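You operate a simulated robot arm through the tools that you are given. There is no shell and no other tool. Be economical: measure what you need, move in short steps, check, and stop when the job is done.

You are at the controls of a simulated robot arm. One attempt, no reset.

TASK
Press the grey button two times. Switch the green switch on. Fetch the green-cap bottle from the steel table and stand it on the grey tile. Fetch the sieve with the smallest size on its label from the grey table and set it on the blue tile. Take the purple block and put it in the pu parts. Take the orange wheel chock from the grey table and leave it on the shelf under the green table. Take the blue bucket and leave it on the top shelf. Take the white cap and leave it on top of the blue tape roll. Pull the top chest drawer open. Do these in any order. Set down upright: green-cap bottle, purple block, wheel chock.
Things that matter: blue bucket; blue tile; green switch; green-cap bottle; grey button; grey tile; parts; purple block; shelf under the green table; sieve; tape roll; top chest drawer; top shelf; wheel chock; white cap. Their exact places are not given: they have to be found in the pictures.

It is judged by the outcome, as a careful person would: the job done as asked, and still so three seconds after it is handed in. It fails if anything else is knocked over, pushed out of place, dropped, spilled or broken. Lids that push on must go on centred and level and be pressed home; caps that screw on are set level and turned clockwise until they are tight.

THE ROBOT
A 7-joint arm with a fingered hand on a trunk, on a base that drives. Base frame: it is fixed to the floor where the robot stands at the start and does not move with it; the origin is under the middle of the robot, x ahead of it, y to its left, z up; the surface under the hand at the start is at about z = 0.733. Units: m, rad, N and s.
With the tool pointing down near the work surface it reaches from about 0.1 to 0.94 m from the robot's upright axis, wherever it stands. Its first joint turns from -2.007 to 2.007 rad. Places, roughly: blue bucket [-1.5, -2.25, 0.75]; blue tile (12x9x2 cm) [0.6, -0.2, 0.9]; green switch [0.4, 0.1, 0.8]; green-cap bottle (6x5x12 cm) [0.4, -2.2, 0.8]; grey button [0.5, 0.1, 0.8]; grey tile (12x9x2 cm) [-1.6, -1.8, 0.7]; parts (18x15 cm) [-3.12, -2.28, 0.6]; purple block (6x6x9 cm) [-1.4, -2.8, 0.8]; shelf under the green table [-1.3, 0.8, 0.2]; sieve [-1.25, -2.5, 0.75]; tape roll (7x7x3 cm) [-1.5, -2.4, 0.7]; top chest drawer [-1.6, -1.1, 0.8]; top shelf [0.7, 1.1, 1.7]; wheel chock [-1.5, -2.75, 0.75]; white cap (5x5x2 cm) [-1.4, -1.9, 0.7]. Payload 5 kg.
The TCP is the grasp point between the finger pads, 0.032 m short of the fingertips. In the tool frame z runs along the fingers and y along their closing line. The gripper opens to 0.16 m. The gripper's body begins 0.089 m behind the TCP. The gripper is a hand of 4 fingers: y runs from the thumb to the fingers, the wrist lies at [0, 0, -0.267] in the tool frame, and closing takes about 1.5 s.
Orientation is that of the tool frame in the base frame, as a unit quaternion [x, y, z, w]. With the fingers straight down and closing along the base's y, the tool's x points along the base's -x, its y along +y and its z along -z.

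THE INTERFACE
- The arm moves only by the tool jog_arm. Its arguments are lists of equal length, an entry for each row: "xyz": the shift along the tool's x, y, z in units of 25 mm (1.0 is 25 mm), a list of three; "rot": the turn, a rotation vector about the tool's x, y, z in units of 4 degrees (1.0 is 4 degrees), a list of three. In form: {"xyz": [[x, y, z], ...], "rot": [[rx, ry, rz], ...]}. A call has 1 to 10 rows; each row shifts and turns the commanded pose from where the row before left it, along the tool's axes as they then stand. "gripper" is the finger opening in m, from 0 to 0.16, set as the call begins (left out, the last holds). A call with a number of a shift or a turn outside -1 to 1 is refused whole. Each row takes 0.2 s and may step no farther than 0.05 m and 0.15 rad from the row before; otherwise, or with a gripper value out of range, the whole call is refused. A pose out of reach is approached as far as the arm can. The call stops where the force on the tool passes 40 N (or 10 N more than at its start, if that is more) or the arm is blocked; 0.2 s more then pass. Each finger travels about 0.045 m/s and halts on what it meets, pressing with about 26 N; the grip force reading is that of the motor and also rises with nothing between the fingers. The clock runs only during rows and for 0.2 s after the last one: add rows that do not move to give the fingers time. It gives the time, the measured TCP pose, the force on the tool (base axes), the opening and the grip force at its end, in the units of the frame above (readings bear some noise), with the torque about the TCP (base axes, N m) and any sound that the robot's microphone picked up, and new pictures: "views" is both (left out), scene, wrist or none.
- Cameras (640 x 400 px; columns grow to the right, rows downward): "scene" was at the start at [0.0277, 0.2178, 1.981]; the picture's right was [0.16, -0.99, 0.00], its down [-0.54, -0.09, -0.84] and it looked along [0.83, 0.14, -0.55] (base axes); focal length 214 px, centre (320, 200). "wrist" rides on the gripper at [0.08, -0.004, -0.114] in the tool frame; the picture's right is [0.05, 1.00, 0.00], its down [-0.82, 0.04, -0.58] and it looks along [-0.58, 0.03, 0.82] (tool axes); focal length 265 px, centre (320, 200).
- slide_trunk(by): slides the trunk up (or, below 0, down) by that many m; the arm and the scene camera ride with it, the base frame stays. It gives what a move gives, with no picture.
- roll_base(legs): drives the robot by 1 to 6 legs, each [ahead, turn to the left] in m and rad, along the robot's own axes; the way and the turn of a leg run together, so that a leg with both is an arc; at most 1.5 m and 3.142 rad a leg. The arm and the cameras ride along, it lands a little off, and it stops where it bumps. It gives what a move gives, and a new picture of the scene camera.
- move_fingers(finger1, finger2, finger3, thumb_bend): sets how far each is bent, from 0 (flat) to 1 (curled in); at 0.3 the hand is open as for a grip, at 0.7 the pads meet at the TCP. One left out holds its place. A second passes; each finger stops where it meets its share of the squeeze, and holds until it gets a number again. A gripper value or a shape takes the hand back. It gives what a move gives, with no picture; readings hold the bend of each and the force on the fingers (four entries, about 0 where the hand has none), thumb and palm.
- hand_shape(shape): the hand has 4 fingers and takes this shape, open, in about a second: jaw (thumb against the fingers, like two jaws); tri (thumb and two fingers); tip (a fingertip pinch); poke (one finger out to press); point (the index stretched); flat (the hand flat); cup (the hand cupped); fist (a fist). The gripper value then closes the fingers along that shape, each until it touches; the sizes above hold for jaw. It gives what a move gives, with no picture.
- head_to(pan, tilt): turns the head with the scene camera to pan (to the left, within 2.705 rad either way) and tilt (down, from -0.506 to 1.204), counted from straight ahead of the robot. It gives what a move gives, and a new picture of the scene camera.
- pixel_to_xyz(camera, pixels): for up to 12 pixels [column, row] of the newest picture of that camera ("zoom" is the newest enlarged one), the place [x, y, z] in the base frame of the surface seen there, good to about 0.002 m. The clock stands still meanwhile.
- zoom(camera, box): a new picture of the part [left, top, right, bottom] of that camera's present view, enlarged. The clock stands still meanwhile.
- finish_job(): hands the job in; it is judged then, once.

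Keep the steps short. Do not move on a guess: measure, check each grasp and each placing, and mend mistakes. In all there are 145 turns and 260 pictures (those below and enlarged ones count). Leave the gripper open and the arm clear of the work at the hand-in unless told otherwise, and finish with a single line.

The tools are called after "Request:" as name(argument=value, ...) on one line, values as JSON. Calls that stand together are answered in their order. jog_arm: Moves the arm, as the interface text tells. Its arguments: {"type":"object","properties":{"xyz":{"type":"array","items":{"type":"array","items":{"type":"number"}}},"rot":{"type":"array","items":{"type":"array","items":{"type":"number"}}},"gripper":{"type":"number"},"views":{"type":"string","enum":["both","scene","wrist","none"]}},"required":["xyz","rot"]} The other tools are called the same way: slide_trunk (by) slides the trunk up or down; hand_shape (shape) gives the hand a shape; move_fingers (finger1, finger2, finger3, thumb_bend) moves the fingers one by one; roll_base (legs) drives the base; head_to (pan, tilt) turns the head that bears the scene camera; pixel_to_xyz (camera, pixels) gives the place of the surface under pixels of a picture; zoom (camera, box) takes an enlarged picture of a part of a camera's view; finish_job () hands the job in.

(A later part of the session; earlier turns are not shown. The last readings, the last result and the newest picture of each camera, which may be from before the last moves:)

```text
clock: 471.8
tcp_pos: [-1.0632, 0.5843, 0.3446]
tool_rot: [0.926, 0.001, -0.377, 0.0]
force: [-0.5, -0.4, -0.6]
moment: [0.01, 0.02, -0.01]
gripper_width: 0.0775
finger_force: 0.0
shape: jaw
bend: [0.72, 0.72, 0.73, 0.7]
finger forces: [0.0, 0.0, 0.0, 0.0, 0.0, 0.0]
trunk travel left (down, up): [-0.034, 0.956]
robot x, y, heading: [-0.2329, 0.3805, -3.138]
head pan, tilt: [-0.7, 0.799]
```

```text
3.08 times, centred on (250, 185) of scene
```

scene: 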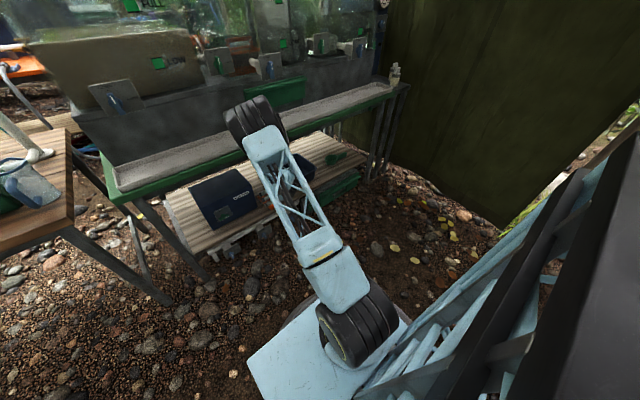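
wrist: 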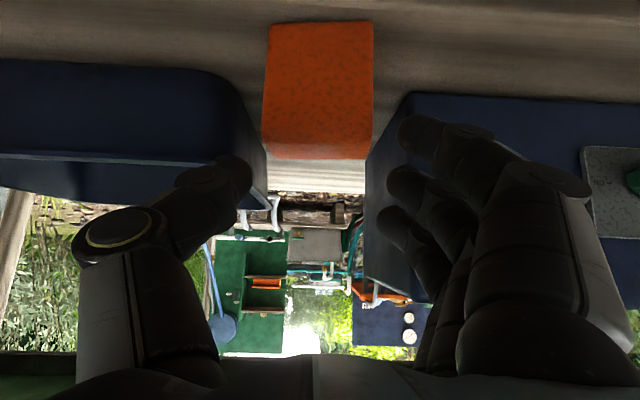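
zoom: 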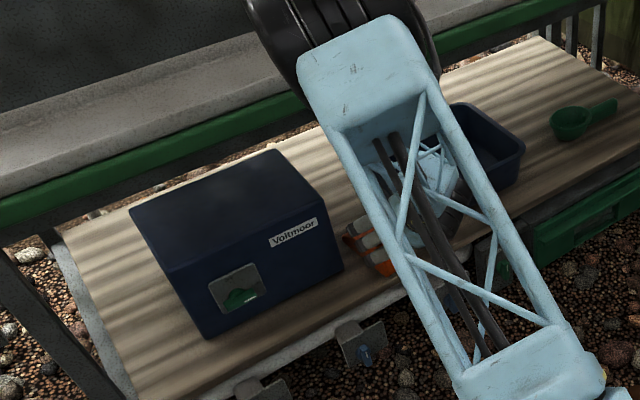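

Chock is in place; box and bin unmoved. Withdraw and straighten the hand.

Request:
jog_arm(xyz=[[0.7, 0, -0.7], [0.7, 0, -0.7], [0.7, 0, -0.7], [0.7, 0, -0.7], [0.7, 0, -0.7], [0.7, 0, -0.7], [0.7, 0, -0.7], [0.7, 0, -0.7]], rot=[[0, 0, 0], [0, 0, 0], [0, 0, 0], [0, 0, 0], [0, 0, 0], [0, 0, 0], [0, 0, 0], [0, 0, 0]], views="none")

Request:
roll_base(legs=[[-0.1, 0]])

Request:
slide_trunk(by=0.4)

Request:
head_to(pan=0.0, tilt=0.8)

Request:
zoom(camera="scene", box=[240, 160, 480, 320])

```text
clock: 473.6
tcp_pos: [-0.8664, 0.5865, 0.3458]
tool_rot: [0.926, 0.001, -0.378, 0.0]
force: [0.5, 0.2, -0.1]
moment: [0.02, -0.02, 0.0]
gripper_width: 0.0774
finger_force: 0.1
shape: jaw
bend: [0.72, 0.72, 0.73, 0.7]
finger forces: [0.1, 0.0, 0.1, 0.0, 0.1, 0.0]
trunk travel left (down, up): [-0.034, 0.956]
robot x, y, heading: [-0.225, 0.3824, -3.134]
head pan, tilt: [-0.7, 0.799]
```

```text
clock: 474.7
tcp_pos: [-0.7653, 0.5872, 0.346]
tool_rot: [0.926, 0.001, -0.378, 0.0]
force: [0.8, -0.4, -0.6]
moment: [-0.01, 0.02, -0.01]
gripper_width: 0.0776
finger_force: 0.0
shape: jaw
bend: [0.72, 0.72, 0.73, 0.7]
finger forces: [0.1, 0.0, 0.1, 0.1, 0.0, 0.0]
trunk travel left (down, up): [-0.034, 0.956]
robot x, y, heading: [-0.1304, 0.3831, -3.138]
head pan, tilt: [-0.7, 0.799]
```

scene: 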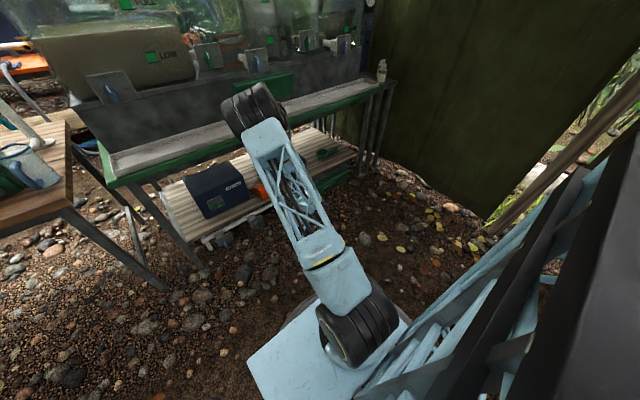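

```text
clock: 478.6
tcp_pos: [-0.7656, 0.5868, 0.746]
tool_rot: [0.926, 0.001, -0.378, 0.001]
force: [-0.3, -0.4, 0.2]
moment: [-0.03, -0.01, 0.01]
gripper_width: 0.0776
finger_force: 0.1
shape: jaw
bend: [0.72, 0.72, 0.73, 0.7]
finger forces: [0.1, 0.1, 0.0, 0.0, 0.0, 0.1]
trunk travel left (down, up): [-0.434, 0.556]
robot x, y, heading: [-0.1285, 0.3837, -3.137]
head pan, tilt: [-0.7, 0.799]
```

```text
clock: 479.6
tcp_pos: [-0.7654, 0.5866, 0.7456]
tool_rot: [0.926, 0.0, -0.377, 0.0]
force: [-0.3, -0.1, -0.1]
moment: [0.01, -0.02, 0.01]
gripper_width: 0.0776
finger_force: 0.0
shape: jaw
bend: [0.72, 0.72, 0.73, 0.7]
finger forces: [0.0, 0.0, 0.1, 0.1, 0.0, 0.0]
trunk travel left (down, up): [-0.434, 0.556]
robot x, y, heading: [-0.1291, 0.3788, -3.134]
head pan, tilt: [0.0, 0.799]
```

scene: 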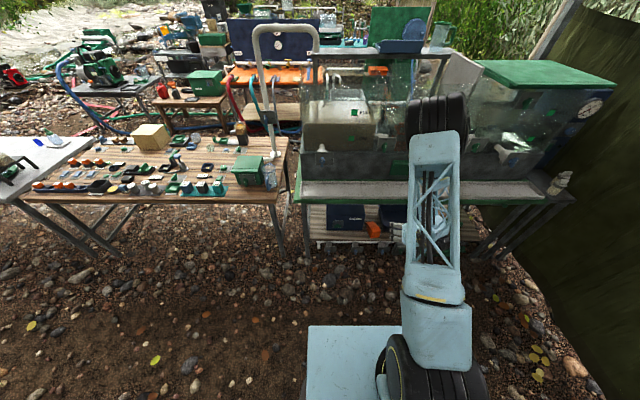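

```text
2.50 times, centred on (360, 240) of scene
```

zoom: 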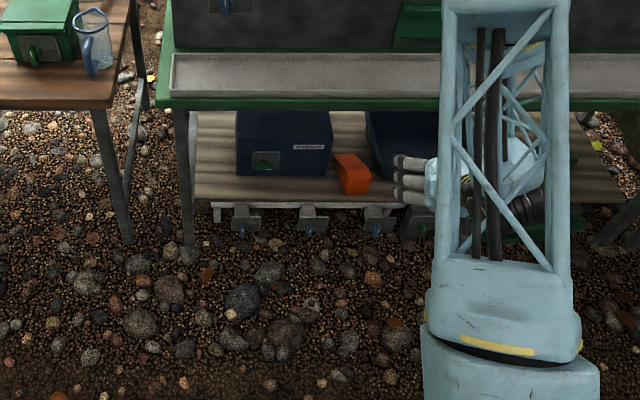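

Request:
jog_arm(xyz=[[-0.7, 0, -0.7], [-0.7, 0, -0.7], [-0.7, 0, -0.7], [-0.7, 0, -0.7], [-0.7, 0, -0.7], [-0.7, 0, -0.7], [-0.7, 0, -0.7], [-0.7, 0, -0.7], [-0.7, 0, -0.7], [-0.7, 0, -0.7]], rot=[[0, 0, 0], [0, 0, 0], [0, 0, 0], [0, 0, 0], [0, 0, 0], [0, 0, 0], [0, 0, 0], [0, 0, 0], [0, 0, 0], [0, 0, 0]], views="none")

Request:
jog_arm(xyz=[[0, 0, 0], [0, 0, 0], [0, 0, 0], [0, 0, 0], [0, 0, 0], [0, 0, 0], [0, 0, 0], [0, 0, 0], [0, 0, 0], [0, 0, 0]], rot=[[0, 1, 0], [0, 1, 0], [0, 1, 0], [0, 1, 0], [0, 1, 0], [0, 1, 0], [0, 1, 0], [0, 1, 0], [0, 1, 0], [0, 1, 0]], views="none")

Request:
jog_arm(xyz=[[0, 0, -1], [0, 0, -1], [0, 0, -1], [0, 0, -1]], rot=[[0, 1, 0], [0, 0, 0], [0, 0, 0], [0, 0, 0]], views="none")

Request:
slide_trunk(by=0.3)

```text
clock: 481.8
tcp_pos: [-0.7685, 0.5874, 0.9934]
tool_rot: [0.926, 0.0, -0.378, -0.001]
force: [0.0, 0.4, -0.4]
moment: [-0.03, 0.0, -0.02]
gripper_width: 0.0774
finger_force: 0.1
shape: jaw
bend: [0.72, 0.72, 0.73, 0.7]
finger forces: [0.0, 0.0, 0.0, 0.1, 0.0, 0.1]
trunk travel left (down, up): [-0.434, 0.556]
robot x, y, heading: [-0.1213, 0.381, -3.139]
head pan, tilt: [0.0, 0.799]
```

```text
clock: 484.0
tcp_pos: [-0.7674, 0.5863, 0.9954]
tool_rot: [0.999, 0.0, -0.038, -0.001]
force: [-0.2, -0.7, -0.3]
moment: [0.0, -0.01, 0.0]
gripper_width: 0.0774
finger_force: 0.0
shape: jaw
bend: [0.72, 0.72, 0.73, 0.7]
finger forces: [0.0, 0.0, 0.1, 0.0, 0.1, 0.0]
trunk travel left (down, up): [-0.434, 0.556]
robot x, y, heading: [-0.1309, 0.3785, -3.137]
head pan, tilt: [0.0, 0.799]
```

```text
clock: 485.0
tcp_pos: [-0.7651, 0.5872, 1.0935]
tool_rot: [1.0, 0.0, -0.003, 0.0]
force: [0.4, 0.4, -0.1]
moment: [0.01, -0.02, -0.01]
gripper_width: 0.0777
finger_force: 0.1
shape: jaw
bend: [0.72, 0.72, 0.73, 0.7]
finger forces: [0.0, 0.0, 0.0, 0.1, 0.1, 0.0]
trunk travel left (down, up): [-0.434, 0.556]
robot x, y, heading: [-0.1279, 0.3808, -3.138]
head pan, tilt: [0.0, 0.799]
```

```text
clock: 488.0
tcp_pos: [-0.7641, 0.5893, 1.3926]
tool_rot: [1.0, 0.0, -0.003, -0.001]
force: [-0.3, 0.1, -0.1]
moment: [-0.03, -0.01, -0.02]
gripper_width: 0.0777
finger_force: 0.1
shape: jaw
bend: [0.72, 0.72, 0.73, 0.7]
finger forces: [0.0, 0.1, 0.1, 0.1, 0.0, 0.0]
trunk travel left (down, up): [-0.734, 0.256]
robot x, y, heading: [-0.1252, 0.3815, -3.136]
head pan, tilt: [0.0, 0.799]
```

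Next the west side (purple block, parts tray, drawer). Drive south down the aisle first.

Request:
roll_base(legs=[[0, 1.485], [1.4, 0], [1.4, 0], [1.26, 0]])

Request:
head_to(pan=-1.3, tilt=0.7)

```text
clock: 511.6
tcp_pos: [-0.7189, -4.3169, 1.3935]
tool_rot: [0.742, 0.67, -0.003, 0.002]
force: [0.0, -0.1, -0.7]
moment: [0.0, 0.0, -0.02]
gripper_width: 0.0774
finger_force: 0.0
shape: jaw
bend: [0.72, 0.72, 0.73, 0.7]
finger forces: [0.0, 0.0, 0.0, 0.0, 0.1, 0.0]
trunk travel left (down, up): [-0.734, 0.256]
robot x, y, heading: [-0.4525, -3.7019, -1.671]
head pan, tilt: [0.0, 0.799]
```

scene: 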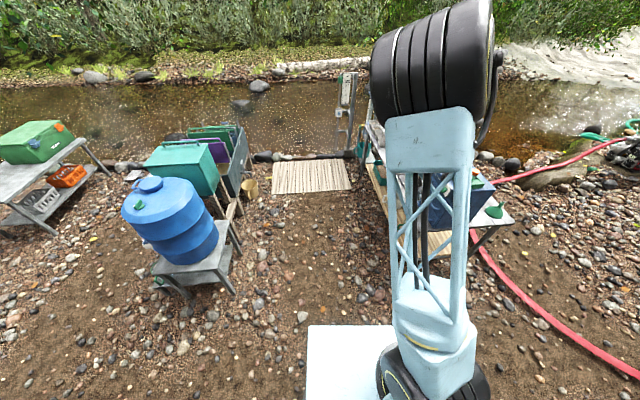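

```text
clock: 513.0
tcp_pos: [-0.7198, -4.316, 1.3939]
tool_rot: [0.742, 0.671, -0.003, 0.002]
force: [-1.2, 0.0, -0.1]
moment: [-0.02, -0.01, 0.01]
gripper_width: 0.0774
finger_force: 0.0
shape: jaw
bend: [0.72, 0.72, 0.73, 0.7]
finger forces: [0.0, 0.0, 0.1, 0.0, 0.0, 0.1]
trunk travel left (down, up): [-0.734, 0.256]
robot x, y, heading: [-0.4494, -3.7006, -1.673]
head pan, tilt: [-1.3, 0.7]
```

scene: 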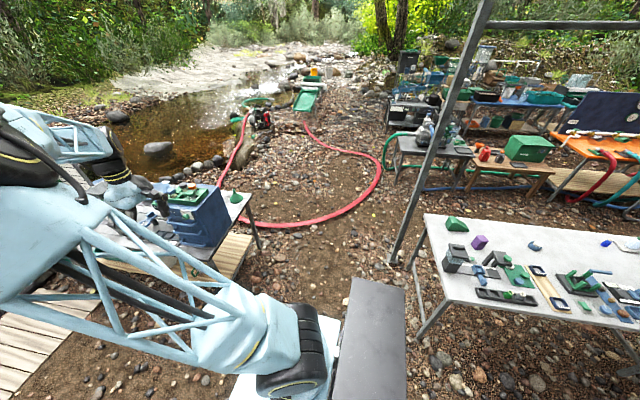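

Request:
pixel_to_xyz(camera="scene", pixels=[[395, 260], [265, 222], [300, 222], [340, 210], [370, 190], [382, 170], [372, 155], [400, 185], [235, 225], [420, 190]])

Request:
roll_base(legs=[[0, -1.47], [1.12, 0]])

```text
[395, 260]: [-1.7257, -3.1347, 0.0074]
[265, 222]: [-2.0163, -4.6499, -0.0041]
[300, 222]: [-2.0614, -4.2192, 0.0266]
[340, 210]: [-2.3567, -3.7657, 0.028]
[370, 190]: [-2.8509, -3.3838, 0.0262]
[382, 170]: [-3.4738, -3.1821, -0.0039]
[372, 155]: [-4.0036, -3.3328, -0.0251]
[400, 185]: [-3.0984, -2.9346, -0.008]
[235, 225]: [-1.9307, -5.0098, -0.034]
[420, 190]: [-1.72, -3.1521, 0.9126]
```

```text
clock: 522.5
tcp_pos: [-2.1988, -3.4921, 1.3931]
tool_rot: [1.0, -0.001, -0.003, 0.0]
force: [0.0, 0.9, 0.5]
moment: [-0.02, 0.01, -0.02]
gripper_width: 0.0775
finger_force: 0.1
shape: jaw
bend: [0.72, 0.72, 0.73, 0.7]
finger forces: [0.0, 0.0, 0.0, 0.0, 0.0, 0.1]
trunk travel left (down, up): [-0.734, 0.256]
robot x, y, heading: [-1.564, -3.6927, -3.14]
head pan, tilt: [-1.3, 0.7]
```

scene: 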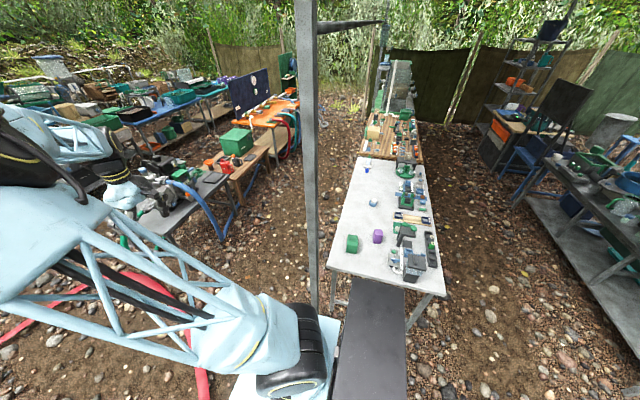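

Request:
roll_base(legs=[[0, -0.464], [0.58, 0], [0, -0.478], [0.45, 0]])

Request:
roll_base(legs=[[0, -0.63], [0.32, 0], [0, -1.571], [0.17, 0]])

Request:
head_to(pan=0.0, tilt=0.9)

```text
clock: 530.9
tcp_pos: [-2.5557, -2.4496, 1.3917]
tool_rot: [0.891, -0.454, -0.003, -0.002]
force: [-0.9, -0.4, -1.1]
moment: [0.0, -0.02, -0.03]
gripper_width: 0.0772
finger_force: 0.1
shape: jaw
bend: [0.72, 0.72, 0.73, 0.7]
finger forces: [0.1, 0.0, 0.1, 0.0, 0.0, 0.0]
trunk travel left (down, up): [-0.734, 0.256]
robot x, y, heading: [-2.3459, -3.0882, 2.205]
head pan, tilt: [-1.3, 0.7]
```

scene: 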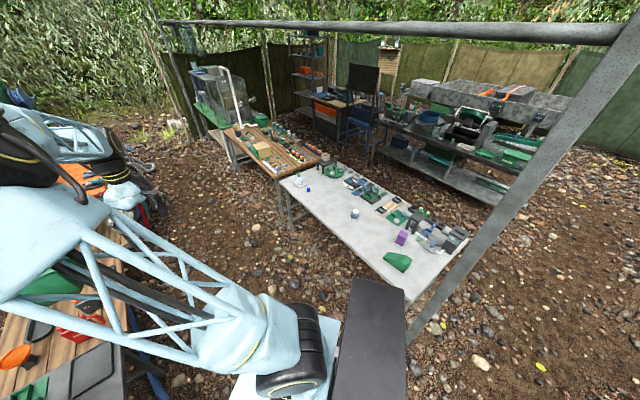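

```text
clock: 540.0
tcp_pos: [-1.5376, -2.9763, 1.3923]
tool_rot: [0.005, 1.0, -0.002, 0.004]
force: [0.2, 0.3, -1.3]
moment: [0.0, 0.05, 0.0]
gripper_width: 0.0776
finger_force: 0.1
shape: jaw
bend: [0.72, 0.72, 0.73, 0.7]
finger forces: [0.0, 0.0, 0.1, 0.0, 0.0, 0.0]
trunk travel left (down, up): [-0.734, 0.256]
robot x, y, heading: [-2.1716, -2.7636, -0.011]
head pan, tilt: [-1.3, 0.7]
```

scene: 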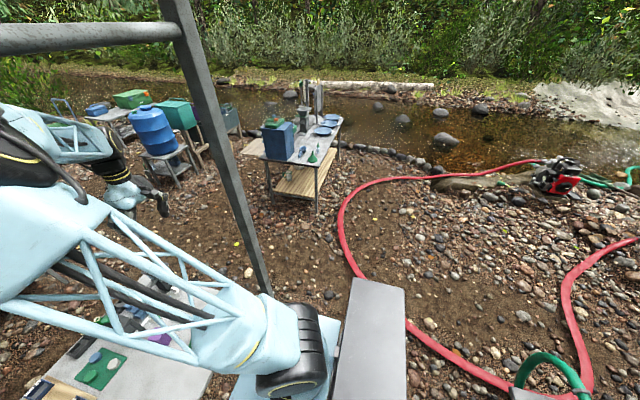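

```text
clock: 541.4
tcp_pos: [-1.5387, -2.974, 1.3933]
tool_rot: [0.005, 1.0, -0.001, 0.003]
force: [0.7, 0.5, -0.2]
moment: [-0.04, -0.01, -0.02]
gripper_width: 0.0773
finger_force: 0.0
shape: jaw
bend: [0.72, 0.72, 0.73, 0.7]
finger forces: [0.0, 0.0, 0.0, 0.0, 0.1, 0.1]
trunk travel left (down, up): [-0.734, 0.256]
robot x, y, heading: [-2.1747, -2.764, -0.006]
head pan, tilt: [0.0, 0.901]
```

scene: 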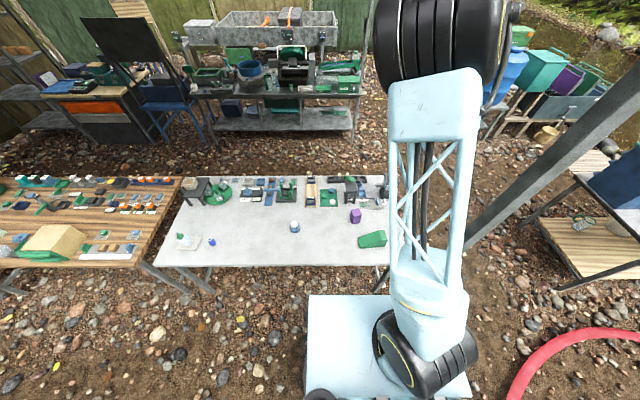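

Request:
zoom(camera="scene", box=[330, 195, 400, 255])

Request:
pixel_to_xyz(camera="scene", pixels=[[355, 212], [351, 211], [359, 211], [355, 220], [372, 240]])

```text
6.67 times, centred on (365, 225) of scene
```

zoom: 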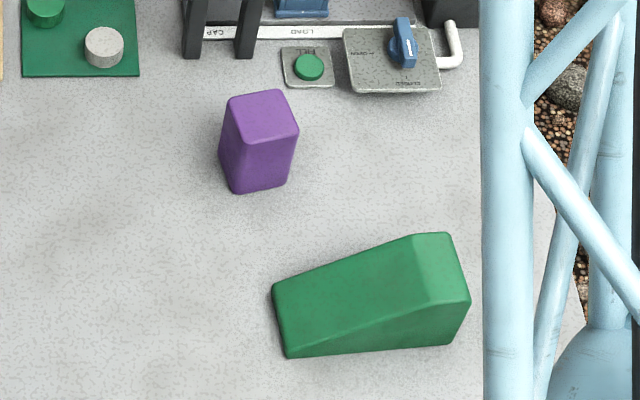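

```text
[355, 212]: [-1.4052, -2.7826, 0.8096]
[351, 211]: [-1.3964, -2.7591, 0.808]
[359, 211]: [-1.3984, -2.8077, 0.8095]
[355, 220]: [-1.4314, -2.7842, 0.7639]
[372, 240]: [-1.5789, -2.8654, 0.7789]
```

Request:
jog_arm(xyz=[[-0.68, 0.95, 0], [-0.68, 0.95, 0], [-0.68, 0.95, 0], [-0.68, 0.95, 0], [-0.68, 0.95, 0], [-0.68, 0.95, 0], [-0.68, 0.95, 0], [-0.68, 0.95, 0]], rot=[[0, 0, 0], [0, 0, 0], [0, 0, 0], [0, 0, 0], [0, 0, 0], [0, 0, 0], [0, 0, 0], [0, 0, 0]], gripper=0.1, views="none")

Request:
slide_trunk(by=-0.4)

Request:
jog_arm(xyz=[[0, 0, 0.8]], rot=[[0, 0, 0]], views="both")

```text
clock: 543.2
tcp_pos: [-1.3996, -2.7855, 1.3933]
tool_rot: [0.005, 1.0, 0.0, 0.003]
force: [-0.6, 0.3, 0.1]
moment: [-0.03, 0.01, -0.02]
gripper_width: 0.0998
finger_force: 0.1
shape: jaw
bend: [0.71, 0.71, 0.71, 0.68]
finger forces: [0.0, 0.0, 0.0, 0.1, 0.0, 0.1]
trunk travel left (down, up): [-0.734, 0.256]
robot x, y, heading: [-2.1742, -2.7641, -0.007]
head pan, tilt: [0.0, 0.901]
```

```text
clock: 547.1
tcp_pos: [-1.4002, -2.7864, 0.9925]
tool_rot: [0.006, 1.0, -0.001, 0.003]
force: [0.0, -0.2, -0.5]
moment: [0.03, 0.0, 0.01]
gripper_width: 0.0994
finger_force: 0.1
shape: jaw
bend: [0.71, 0.71, 0.71, 0.68]
finger forces: [0.0, 0.1, 0.0, 0.0, 0.0, 0.0]
trunk travel left (down, up): [-0.334, 0.656]
robot x, y, heading: [-2.1766, -2.7628, -0.002]
head pan, tilt: [0.0, 0.901]
```

```text
clock: 547.5
tcp_pos: [-1.4005, -2.7862, 0.9726]
tool_rot: [0.005, 1.0, -0.001, 0.003]
force: [1.5, -0.8, 0.1]
moment: [0.03, -0.06, -0.03]
gripper_width: 0.0996
finger_force: 0.0
shape: jaw
bend: [0.71, 0.71, 0.71, 0.68]
finger forces: [0.0, 0.0, 0.0, 0.0, 0.0, 0.0]
trunk travel left (down, up): [-0.334, 0.656]
robot x, y, heading: [-2.1713, -2.766, -0.009]
head pan, tilt: [0.0, 0.901]
```

scene: 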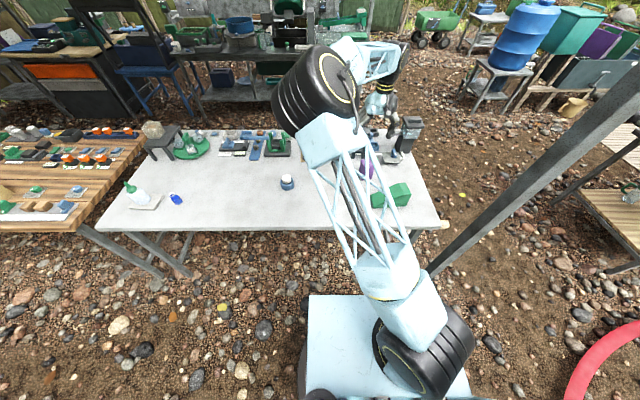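
wrist: 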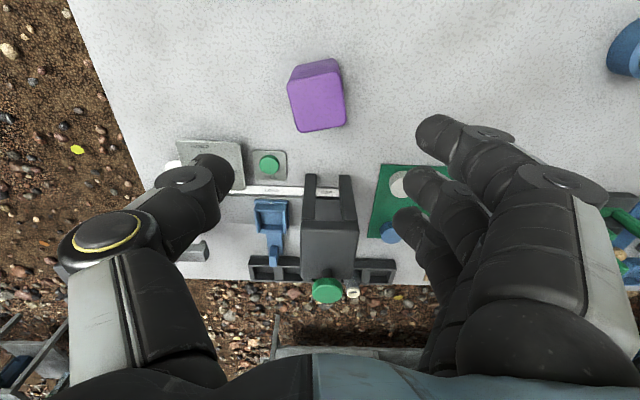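

Request:
pixel_to_xyz(camera="wrist", pixels=[[328, 190], [310, 180], [345, 180], [325, 240], [318, 100], [292, 90], [344, 95], [338, 66]])

Request:
jog_arm(xyz=[[0, 0, 0.5], [0, 0, 0.5], [0, 0, 0.5], [0, 0, 0.5]], rot=[[0, 0, -1], [0, 0, -1], [0, 0, -1], [0, 0, 0]], views="wrist")

```text
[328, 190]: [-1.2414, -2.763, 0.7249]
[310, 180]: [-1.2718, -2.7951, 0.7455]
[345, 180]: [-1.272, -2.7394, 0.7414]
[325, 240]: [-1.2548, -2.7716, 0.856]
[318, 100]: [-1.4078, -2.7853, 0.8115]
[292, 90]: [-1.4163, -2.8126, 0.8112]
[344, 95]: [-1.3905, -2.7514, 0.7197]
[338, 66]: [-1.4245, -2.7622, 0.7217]
```

```text
clock: 548.5
tcp_pos: [-1.4013, -2.7858, 0.9233]
tool_rot: [-0.1, 0.995, -0.001, 0.004]
force: [0.0, -0.4, 0.5]
moment: [0.02, 0.0, -0.02]
gripper_width: 0.0995
finger_force: 0.1
shape: jaw
bend: [0.71, 0.71, 0.71, 0.68]
finger forces: [0.0, 0.0, 0.0, 0.0, 0.0, 0.0]
trunk travel left (down, up): [-0.334, 0.656]
robot x, y, heading: [-2.1755, -2.757, -0.012]
head pan, tilt: [0.0, 0.901]
```

wrist: 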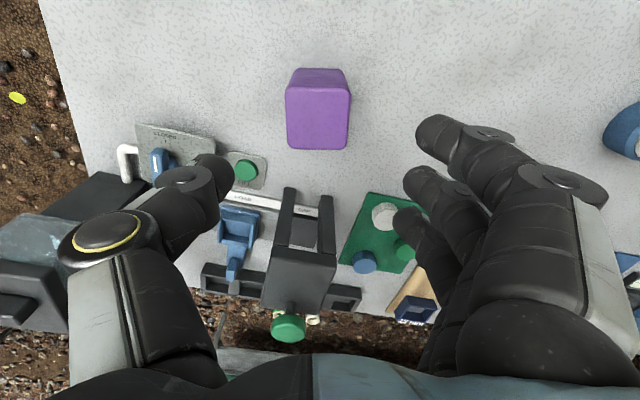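

Request:
jog_arm(xyz=[[0.25, 0, 1], [0, 0, 1], [0, 0, 1], [0, 0, 1], [0, 0, 1], [0, 0, 1], [0, 0, 0.1]], rot=[[0, 0, 0], [0, 0, 0], [0, 0, 0], [0, 0, 0], [0, 0, 0], [0, 0, 0], [0, 0, 0]], views="none")

Request:
jog_arm(xyz=[[0, 0, 0], [0, 0, 0], [0, 0, 0], [0, 0, 0], [0, 0, 0], [0, 0, 0], [0, 0, 0]], rot=[[0, 0, 0], [0, 0, 0], [0, 0, 0], [0, 0, 0], [0, 0, 0], [0, 0, 0], [0, 0, 0]], gripper=0.0, views="none")

Request:
jog_arm(xyz=[[0, 0, -0.5], [0, 0, -1], [0, 0, -1], [0, 0, -1], [0, 0, -1], [0, 0, -1], [0, 0, -1], [0, 0, -1], [0, 0, -1]], rot=[[0, 0, 0], [0, 0, 0], [0, 0, 0], [0, 0, 0], [0, 0, 0], [0, 0, 0], [0, 0, 0], [0, 0, 0], [0, 0, 0]], views="wrist")

```text
clock: 550.1
tcp_pos: [-1.4053, -2.7908, 0.7701]
tool_rot: [-0.099, 0.995, -0.001, 0.003]
force: [0.3, -0.7, 0.2]
moment: [0.02, 0.04, 0.02]
gripper_width: 0.0996
finger_force: 0.0
shape: jaw
bend: [0.71, 0.71, 0.71, 0.68]
finger forces: [0.0, 0.0, 0.0, 0.0, 0.0, 0.1]
trunk travel left (down, up): [-0.334, 0.656]
robot x, y, heading: [-2.1753, -2.7625, -0.009]
head pan, tilt: [0.0, 0.901]
```

```text
clock: 551.7
tcp_pos: [-1.4061, -2.7906, 0.7695]
tool_rot: [-0.1, 0.995, -0.002, 0.003]
force: [-0.2, 0.2, 0.7]
moment: [-0.03, 0.03, -0.02]
gripper_width: 0.047
finger_force: 26.2
shape: jaw
bend: [0.73, 0.73, 0.73, 0.7]
finger forces: [6.9, 7.8, 8.1, 0.0, 23.3, 0.0]
trunk travel left (down, up): [-0.334, 0.656]
robot x, y, heading: [-2.1742, -2.7635, -0.004]
head pan, tilt: [0.0, 0.901]
```

```text
clock: 553.7
tcp_pos: [-1.4062, -2.7863, 0.9832]
tool_rot: [-0.1, 0.995, -0.001, 0.003]
force: [0.6, -0.3, -1.6]
moment: [-0.02, 0.0, 0.01]
gripper_width: 0.0472
finger_force: 26.0
shape: jaw
bend: [0.73, 0.73, 0.73, 0.7]
finger forces: [7.2, 7.9, 8.3, 0.1, 23.3, 0.0]
trunk travel left (down, up): [-0.334, 0.656]
robot x, y, heading: [-2.1749, -2.7629, -0.009]
head pan, tilt: [0.0, 0.901]
```

wrist: 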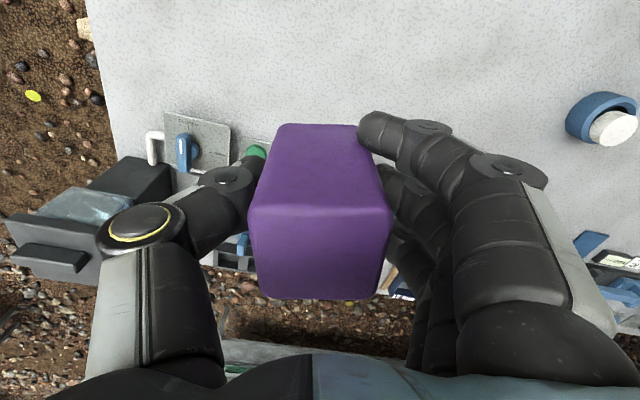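

Request:
slide_trunk(by=0.3)

Request:
roll_base(legs=[[0, 1.575], [0.42, 0], [0, 1.575], [0.22, 0]])

Request:
head_to(pan=0.0, tilt=0.9)

Request:
zoom(camera="scene", box=[240, 130, 440, 270])

```text
clock: 556.7
tcp_pos: [-1.4075, -2.7882, 1.2845]
tool_rot: [-0.099, 0.995, -0.002, 0.004]
force: [-0.6, 0.0, -1.8]
moment: [0.01, -0.02, -0.02]
gripper_width: 0.0472
finger_force: 26.5
shape: jaw
bend: [0.73, 0.73, 0.73, 0.7]
finger forces: [7.2, 7.9, 8.3, 0.1, 23.3, 0.0]
trunk travel left (down, up): [-0.634, 0.356]
robot x, y, heading: [-2.172, -2.7634, -0.004]
head pan, tilt: [0.0, 0.901]
```

```text
clock: 568.7
tcp_pos: [-3.1578, -2.3493, 1.2828]
tool_rot: [0.993, 0.117, -0.004, -0.001]
force: [-0.8, 0.5, -2.2]
moment: [0.03, -0.08, -0.02]
gripper_width: 0.0465
finger_force: 26.1
shape: jaw
bend: [0.73, 0.73, 0.73, 0.7]
finger forces: [6.1, 7.8, 9.7, 0.0, 23.0, 0.0]
trunk travel left (down, up): [-0.634, 0.356]
robot x, y, heading: [-2.3892, -2.346, -3.111]
head pan, tilt: [0.0, 0.901]
```

scene: 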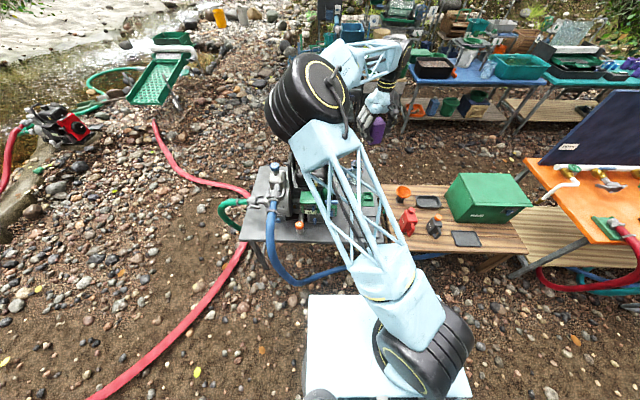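

```text
clock: 569.3
tcp_pos: [-3.1582, -2.3506, 1.2821]
tool_rot: [0.993, 0.116, -0.004, -0.001]
force: [0.1, 0.7, -1.1]
moment: [-0.02, 0.0, 0.01]
gripper_width: 0.0463
finger_force: 26.4
shape: jaw
bend: [0.73, 0.73, 0.73, 0.7]
finger forces: [6.0, 8.0, 9.6, 0.0, 23.0, 0.0]
trunk travel left (down, up): [-0.634, 0.356]
robot x, y, heading: [-2.3893, -2.3485, -3.111]
head pan, tilt: [0.0, 0.901]
```

scene: 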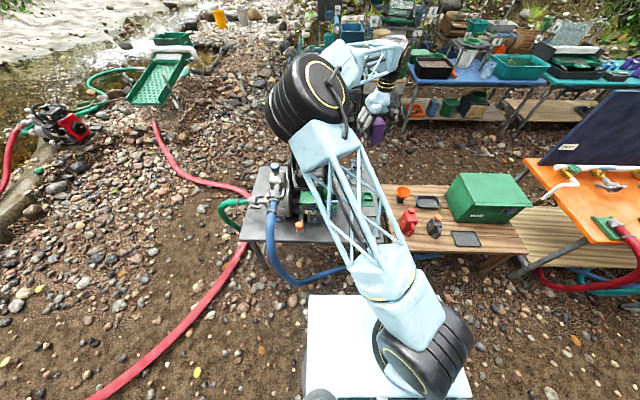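

```text
2.86 times, centred on (340, 200) of scene
```

zoom: 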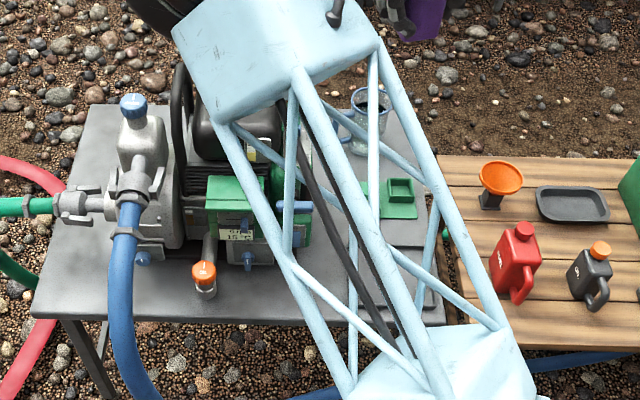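

Request:
jog_arm(xyz=[[0.8, 0, 0], [0.8, 0, 0]], rot=[[0, 0, 0], [0, 0, 0]], views="wrist")

Request:
zoom(camera="wrist", box=[160, 0, 400, 150])

```text
clock: 569.9
tcp_pos: [-3.1179, -2.3399, 1.2822]
tool_rot: [0.993, 0.118, -0.003, -0.002]
force: [-0.7, 0.5, -1.5]
moment: [-0.01, -0.01, 0.01]
gripper_width: 0.0467
finger_force: 26.0
shape: jaw
bend: [0.73, 0.73, 0.73, 0.7]
finger forces: [6.0, 8.0, 9.8, 0.1, 23.1, 0.0]
trunk travel left (down, up): [-0.634, 0.356]
robot x, y, heading: [-2.3871, -2.3467, -3.114]
head pan, tilt: [0.0, 0.901]
```

wrist: 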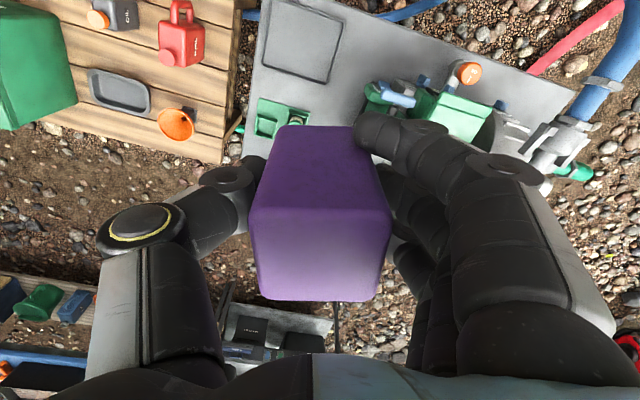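

```text
2.67 times, centred on (280, 75) of wrist
5 turns are left
```

zoom: 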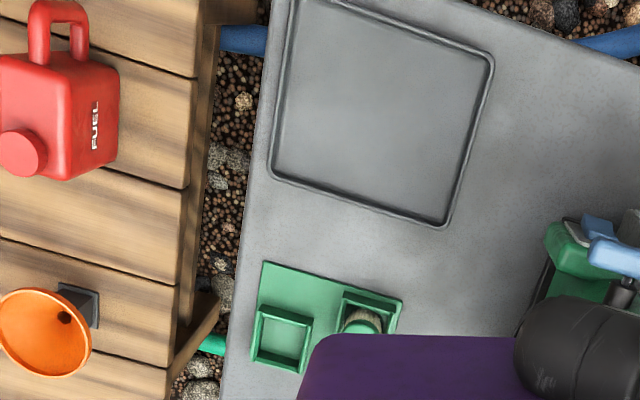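

Only five turns left, so I chain steps. Tray centre computed at (−3.11,−2.29): lower the block into it, release, lift, then drive to face the chest from the west and look.

Request:
jog_arm(xyz=[[0.36, -0.98, 0], [0.36, -0.98, 0]], rot=[[0, 0, 0], [0, 0, 0]], views="none")

Request:
slide_trunk(by=-0.4)

Request:
jog_arm(xyz=[[0, 0, 1], [0, 0, 1], [0, 0, 1], [0, 0, 1], [0, 0, 1], [0, 0, 1], [0, 0, 1], [0, 0, 1]], rot=[[0, 0, 0], [0, 0, 0], [0, 0, 0], [0, 0, 0], [0, 0, 0], [0, 0, 0], [0, 0, 0], [0, 0, 0]], views="none")

Request:
jog_arm(xyz=[[0, 0, 0.4], [0, 0, 0.4], [0, 0, 0.2], [0, 0, 0.1], [0, 0, 0.08]], rot=[[0, 0, 0], [0, 0, 0], [0, 0, 0], [0, 0, 0], [0, 0, 0]], views="wrist")

Request:
jog_arm(xyz=[[0, 0, 0], [0, 0, 0], [0, 0, 0], [0, 0, 0], [0, 0, 0], [0, 0, 0]], rot=[[0, 0, 0], [0, 0, 0], [0, 0, 0], [0, 0, 0], [0, 0, 0], [0, 0, 0]], gripper=0.08, views="none")

Request:
jog_arm(xyz=[[0, 0, -0.5], [0, 0, -1], [0, 0, -1], [0, 0, -1], [0, 0, -1], [0, 0, -1], [0, 0, -1], [0, 0, -1], [0, 0, -1]], rot=[[0, 0, 0], [0, 0, 0], [0, 0, 0], [0, 0, 0], [0, 0, 0], [0, 0, 0], [0, 0, 0], [0, 0, 0], [0, 0, 0]], views="wrist")

Request:
slide_trunk(by=0.25)

Request:
roll_base(legs=[[0, -1.6], [1.12, 0], [0, -1.571]])

Request:
head_to(pan=0.0, tilt=0.85)

Request:
zoom(camera="scene", box=[260, 160, 400, 260])

Request:
pixel_to_xyz(camera="zoom", pixels=[[200, 150], [280, 150], [360, 150], [440, 150], [200, 210], [280, 210], [360, 210], [440, 210], [200, 270], [280, 270], [360, 270], [440, 270]])

```text
clock: 570.5
tcp_pos: [-3.1129, -2.2889, 1.2804]
tool_rot: [0.993, 0.116, -0.004, -0.001]
force: [-0.4, -0.3, -1.4]
moment: [0.0, 0.0, 0.01]
gripper_width: 0.0465
finger_force: 26.5
shape: jaw
bend: [0.73, 0.73, 0.73, 0.7]
finger forces: [6.0, 7.9, 9.6, 0.0, 23.2, 0.0]
trunk travel left (down, up): [-0.634, 0.356]
robot x, y, heading: [-2.3911, -2.3457, -3.108]
head pan, tilt: [0.0, 0.901]
```

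```text
clock: 574.3
tcp_pos: [-3.1122, -2.2904, 0.8814]
tool_rot: [0.993, 0.116, -0.004, -0.002]
force: [-0.6, -0.4, -2.0]
moment: [0.02, 0.0, 0.0]
gripper_width: 0.0463
finger_force: 26.2
shape: jaw
bend: [0.73, 0.73, 0.73, 0.7]
finger forces: [6.0, 8.1, 9.6, 0.1, 23.1, 0.0]
trunk travel left (down, up): [-0.234, 0.756]
robot x, y, heading: [-2.3897, -2.3479, -3.105]
head pan, tilt: [0.0, 0.901]
```

```text
clock: 576.1
tcp_pos: [-3.1134, -2.2875, 0.6793]
tool_rot: [0.993, 0.118, -0.003, -0.001]
force: [0.0, 1.0, -1.0]
moment: [0.03, -0.01, 0.01]
gripper_width: 0.0464
finger_force: 25.7
shape: jaw
bend: [0.73, 0.73, 0.73, 0.7]
finger forces: [6.2, 8.0, 9.8, 0.0, 22.8, 0.1]
trunk travel left (down, up): [-0.234, 0.756]
robot x, y, heading: [-2.3913, -2.349, -3.115]
head pan, tilt: [0.0, 0.901]
```

```text
clock: 577.3
tcp_pos: [-3.1132, -2.2885, 0.6539]
tool_rot: [0.993, 0.117, -0.005, -0.003]
force: [2.6, 1.1, 21.6]
moment: [-0.1, -0.01, 0.05]
gripper_width: 0.0468
finger_force: 25.9
shape: jaw
bend: [0.74, 0.74, 0.74, 0.7]
finger forces: [8.1, 10.0, 10.9, 0.0, 28.7, 0.1]
trunk travel left (down, up): [-0.234, 0.756]
robot x, y, heading: [-2.3899, -2.3418, -3.111]
head pan, tilt: [0.0, 0.901]
```

wrist: 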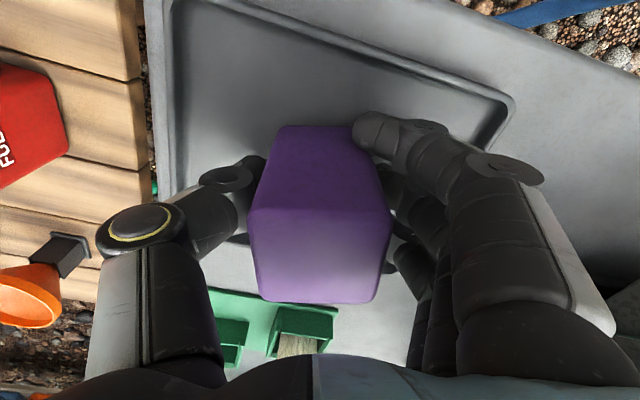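

```text
clock: 578.7
tcp_pos: [-3.113, -2.2884, 0.6523]
tool_rot: [0.993, 0.117, -0.003, -0.001]
force: [-0.8, -0.2, -0.9]
moment: [0.0, -0.01, -0.02]
gripper_width: 0.0792
finger_force: 0.1
shape: jaw
bend: [0.72, 0.72, 0.72, 0.7]
finger forces: [0.0, 0.0, 0.1, 0.0, 0.0, 0.0]
trunk travel left (down, up): [-0.234, 0.756]
robot x, y, heading: [-2.3882, -2.3435, -3.11]
head pan, tilt: [0.0, 0.901]
```

```text
clock: 580.7
tcp_pos: [-3.1137, -2.2892, 0.864]
tool_rot: [0.993, 0.117, -0.004, -0.002]
force: [0.3, 0.2, 0.2]
moment: [0.01, -0.02, 0.01]
gripper_width: 0.0796
finger_force: 0.1
shape: jaw
bend: [0.72, 0.72, 0.72, 0.7]
finger forces: [0.0, 0.0, 0.1, 0.0, 0.0, 0.1]
trunk travel left (down, up): [-0.234, 0.756]
robot x, y, heading: [-2.3911, -2.3507, -3.11]
head pan, tilt: [0.0, 0.901]
```

wrist: 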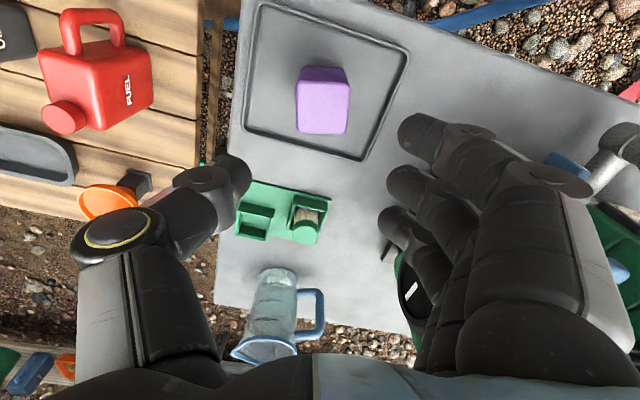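

```text
clock: 583.3
tcp_pos: [-3.1135, -2.2887, 1.1125]
tool_rot: [0.993, 0.117, -0.003, -0.001]
force: [0.9, 0.1, -0.8]
moment: [-0.01, 0.02, -0.05]
gripper_width: 0.0791
finger_force: 0.2
shape: jaw
bend: [0.72, 0.72, 0.72, 0.7]
finger forces: [0.1, 0.0, 0.0, 0.1, 0.1, 0.1]
trunk travel left (down, up): [-0.484, 0.506]
robot x, y, heading: [-2.3879, -2.3467, -3.109]
head pan, tilt: [0.0, 0.901]
```

```text
clock: 597.2
tcp_pos: [-1.6736, -1.3125, 1.1137]
tool_rot: [-0.091, 0.996, -0.001, 0.003]
force: [0.6, 0.2, 0.0]
moment: [0.03, 0.01, -0.01]
gripper_width: 0.0791
finger_force: 0.0
shape: jaw
bend: [0.72, 0.72, 0.72, 0.7]
finger forces: [0.0, 0.0, 0.0, 0.1, 0.0, 0.1]
trunk travel left (down, up): [-0.484, 0.506]
robot x, y, heading: [-2.3942, -1.2181, -0.022]
head pan, tilt: [0.0, 0.901]
```

scene: 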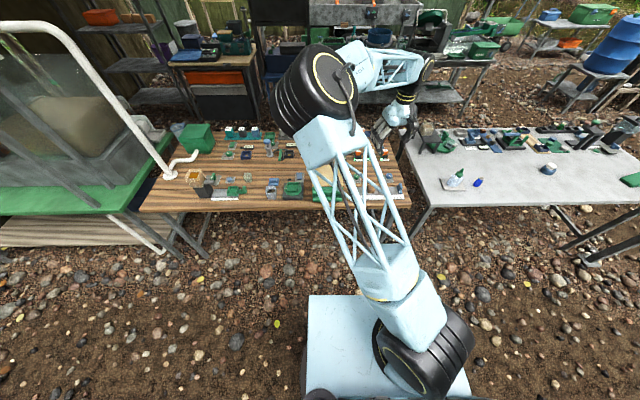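

```text
clock: 597.9
tcp_pos: [-1.6732, -1.3121, 1.1135]
tool_rot: [-0.091, 0.996, -0.001, 0.003]
force: [-0.4, 0.9, -0.1]
moment: [0.0, 0.0, 0.03]
gripper_width: 0.0791
finger_force: 0.1
shape: jaw
bend: [0.72, 0.72, 0.72, 0.7]
finger forces: [0.0, 0.0, 0.0, 0.0, 0.0, 0.0]
trunk travel left (down, up): [-0.484, 0.506]
robot x, y, heading: [-2.3956, -1.2183, -0.018]
head pan, tilt: [0.0, 0.85]
```

scene: 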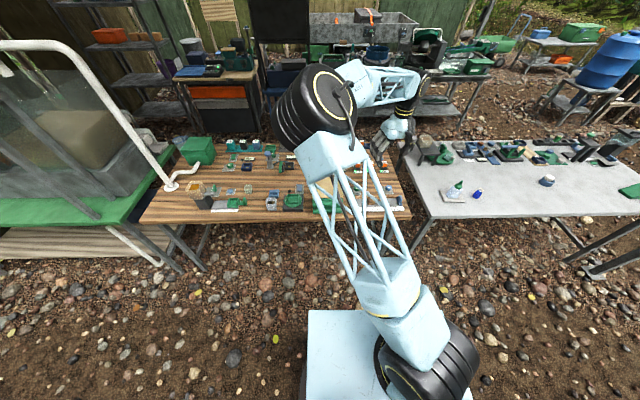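

```text
4.00 times, centred on (330, 210) of scene
```

zoom: 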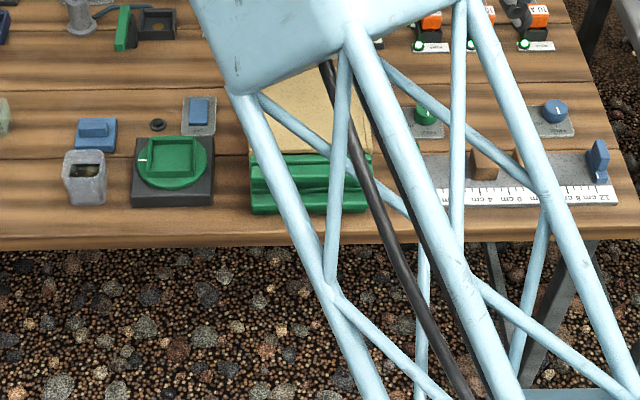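

```text
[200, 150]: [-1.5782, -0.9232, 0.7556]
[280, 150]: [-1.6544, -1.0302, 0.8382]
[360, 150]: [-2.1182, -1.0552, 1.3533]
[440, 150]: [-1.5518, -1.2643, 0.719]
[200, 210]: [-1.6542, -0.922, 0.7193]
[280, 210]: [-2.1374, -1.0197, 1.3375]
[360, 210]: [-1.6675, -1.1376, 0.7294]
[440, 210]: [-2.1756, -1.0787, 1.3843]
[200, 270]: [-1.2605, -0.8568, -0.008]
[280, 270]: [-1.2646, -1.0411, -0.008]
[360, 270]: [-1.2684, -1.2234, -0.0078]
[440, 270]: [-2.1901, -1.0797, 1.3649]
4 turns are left
```

Block stands in the tray. The chest's green drawers face west. Bring the wrist camera in front of the chest for a close look and measurements.

Request:
jog_arm(xyz=[[0, 0, 0], [0, 0, 0], [0, 0, 0]], rot=[[0, 0, 0.9], [0, 0, 0.9], [0, 0, 0.8]], gripper=0.06, views="none")

Request:
jog_arm(xyz=[[0.5, 0.97, 0.4], [0.5, 0.97, 0.4], [0.5, 0.97, 0.4], [0.5, 0.97, 0.4], [0.5, 0.97, 0.4], [0.5, 0.97, 0.4], [0.5, 0.97, 0.4], [0.5, 0.97, 0.4], [0.5, 0.97, 0.4], [0.5, 0.97, 0.4]], rot=[[0, 0, 0], [0, 0, 0], [0, 0, 0], [0, 0, 0], [0, 0, 0], [0, 0, 0], [0, 0, 0], [0, 0, 0], [0, 0, 0], [0, 0, 0]], views="both")

Request:
zoom(camera="wrist", box=[220, 100, 420, 290])

Request:
pixel_to_xyz(camera="wrist", pixels=[[320, 90], [320, 110], [320, 130], [320, 145], [320, 160], [320, 175], [320, 190], [320, 205], [320, 220], [320, 235], [320, 250], [320, 270]])

Request:
pixel_to_xyz(camera="wrist", pixels=[[290, 150], [290, 165], [290, 180], [290, 195], [290, 210], [290, 225], [350, 150], [350, 165], [350, 180], [350, 195], [350, 210], [350, 225]])

Request:
zoom(camera="scene", box=[300, 180, 370, 235])

Request:
pixel_to_xyz(camera="scene", pixels=[[325, 192], [325, 196], [325, 199], [325, 202], [325, 205], [325, 208], [325, 211], [335, 196], [335, 200], [335, 204], [335, 208], [335, 212]])

```text
clock: 598.6
tcp_pos: [-1.6734, -1.3118, 1.1128]
tool_rot: [0.0, 1.0, -0.001, 0.004]
force: [-0.7, -0.3, 0.2]
moment: [0.0, 0.0, 0.0]
gripper_width: 0.0606
finger_force: 0.1
shape: jaw
bend: [0.73, 0.73, 0.73, 0.7]
finger forces: [0.0, 0.1, 0.0, 0.1, 0.1, 0.0]
trunk travel left (down, up): [-0.484, 0.506]
robot x, y, heading: [-2.3944, -1.2155, -0.021]
head pan, tilt: [0.0, 0.85]
```

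```text
clock: 600.9
tcp_pos: [-1.7973, -1.0699, 1.0126]
tool_rot: [-0.001, 1.0, -0.002, 0.003]
force: [0.1, 0.6, 0.6]
moment: [-0.02, 0.0, -0.03]
gripper_width: 0.0607
finger_force: 0.0
shape: jaw
bend: [0.73, 0.73, 0.73, 0.7]
finger forces: [0.0, 0.0, 0.0, 0.0, 0.0, 0.0]
trunk travel left (down, up): [-0.484, 0.506]
robot x, y, heading: [-2.3944, -1.2138, -0.021]
head pan, tilt: [0.0, 0.85]
```

scene: 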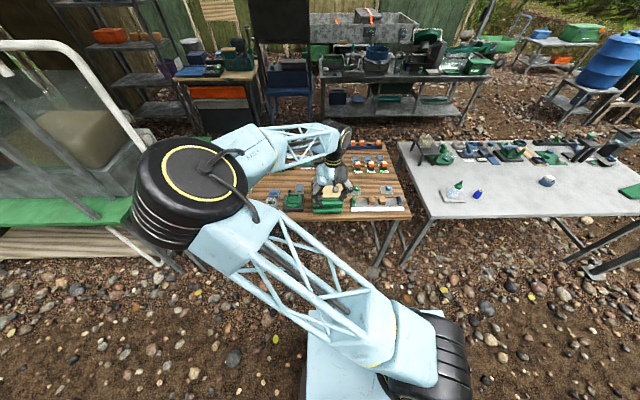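
wrist: 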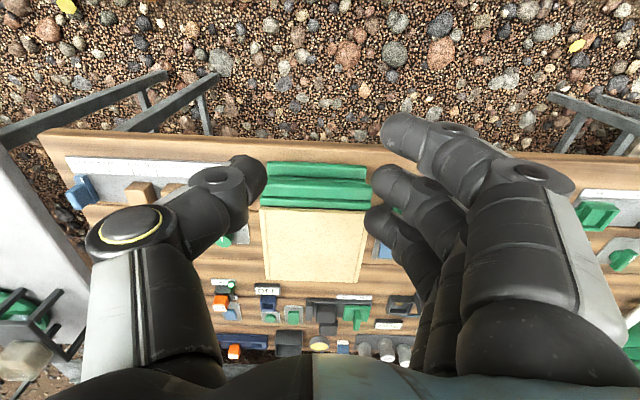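

```text
2.11 times, centred on (320, 195) of wrist
```

zoom: 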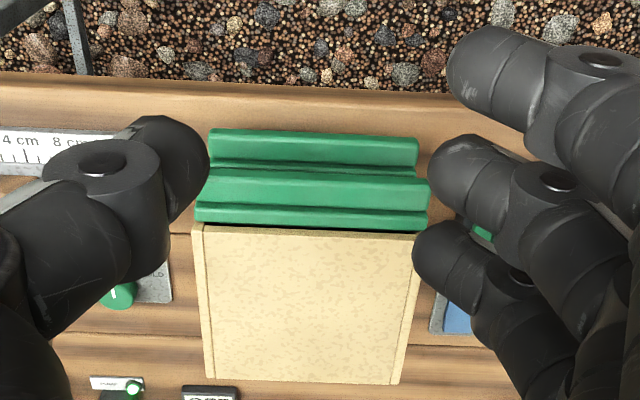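

```text
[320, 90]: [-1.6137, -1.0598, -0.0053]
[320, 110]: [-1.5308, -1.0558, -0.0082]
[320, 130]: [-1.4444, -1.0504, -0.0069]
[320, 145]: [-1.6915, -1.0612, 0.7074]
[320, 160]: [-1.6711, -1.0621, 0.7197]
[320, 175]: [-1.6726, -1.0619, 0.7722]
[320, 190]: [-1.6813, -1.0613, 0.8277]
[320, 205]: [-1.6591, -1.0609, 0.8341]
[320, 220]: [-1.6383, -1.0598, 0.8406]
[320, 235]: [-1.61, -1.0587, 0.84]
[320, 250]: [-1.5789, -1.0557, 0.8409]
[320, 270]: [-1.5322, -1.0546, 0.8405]
```

```text
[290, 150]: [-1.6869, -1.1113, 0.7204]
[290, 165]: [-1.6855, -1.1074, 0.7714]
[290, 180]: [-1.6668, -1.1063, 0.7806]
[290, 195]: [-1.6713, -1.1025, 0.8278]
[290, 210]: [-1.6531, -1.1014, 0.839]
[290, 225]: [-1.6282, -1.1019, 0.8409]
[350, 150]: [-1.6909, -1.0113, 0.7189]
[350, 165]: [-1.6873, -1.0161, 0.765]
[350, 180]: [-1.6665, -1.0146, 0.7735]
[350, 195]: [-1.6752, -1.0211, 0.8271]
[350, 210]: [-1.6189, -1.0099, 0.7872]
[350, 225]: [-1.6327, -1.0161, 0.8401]
```

```text
refused: no pictures are left
```

```text
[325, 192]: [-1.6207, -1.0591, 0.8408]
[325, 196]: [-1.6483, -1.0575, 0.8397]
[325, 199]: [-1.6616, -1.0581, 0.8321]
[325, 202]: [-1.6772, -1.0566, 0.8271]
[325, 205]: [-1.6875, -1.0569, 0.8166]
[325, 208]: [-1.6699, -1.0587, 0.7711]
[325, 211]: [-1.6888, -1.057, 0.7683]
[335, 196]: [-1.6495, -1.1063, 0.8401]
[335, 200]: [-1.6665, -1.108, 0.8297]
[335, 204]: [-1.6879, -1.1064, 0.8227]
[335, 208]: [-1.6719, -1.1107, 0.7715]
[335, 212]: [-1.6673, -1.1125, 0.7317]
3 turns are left
```

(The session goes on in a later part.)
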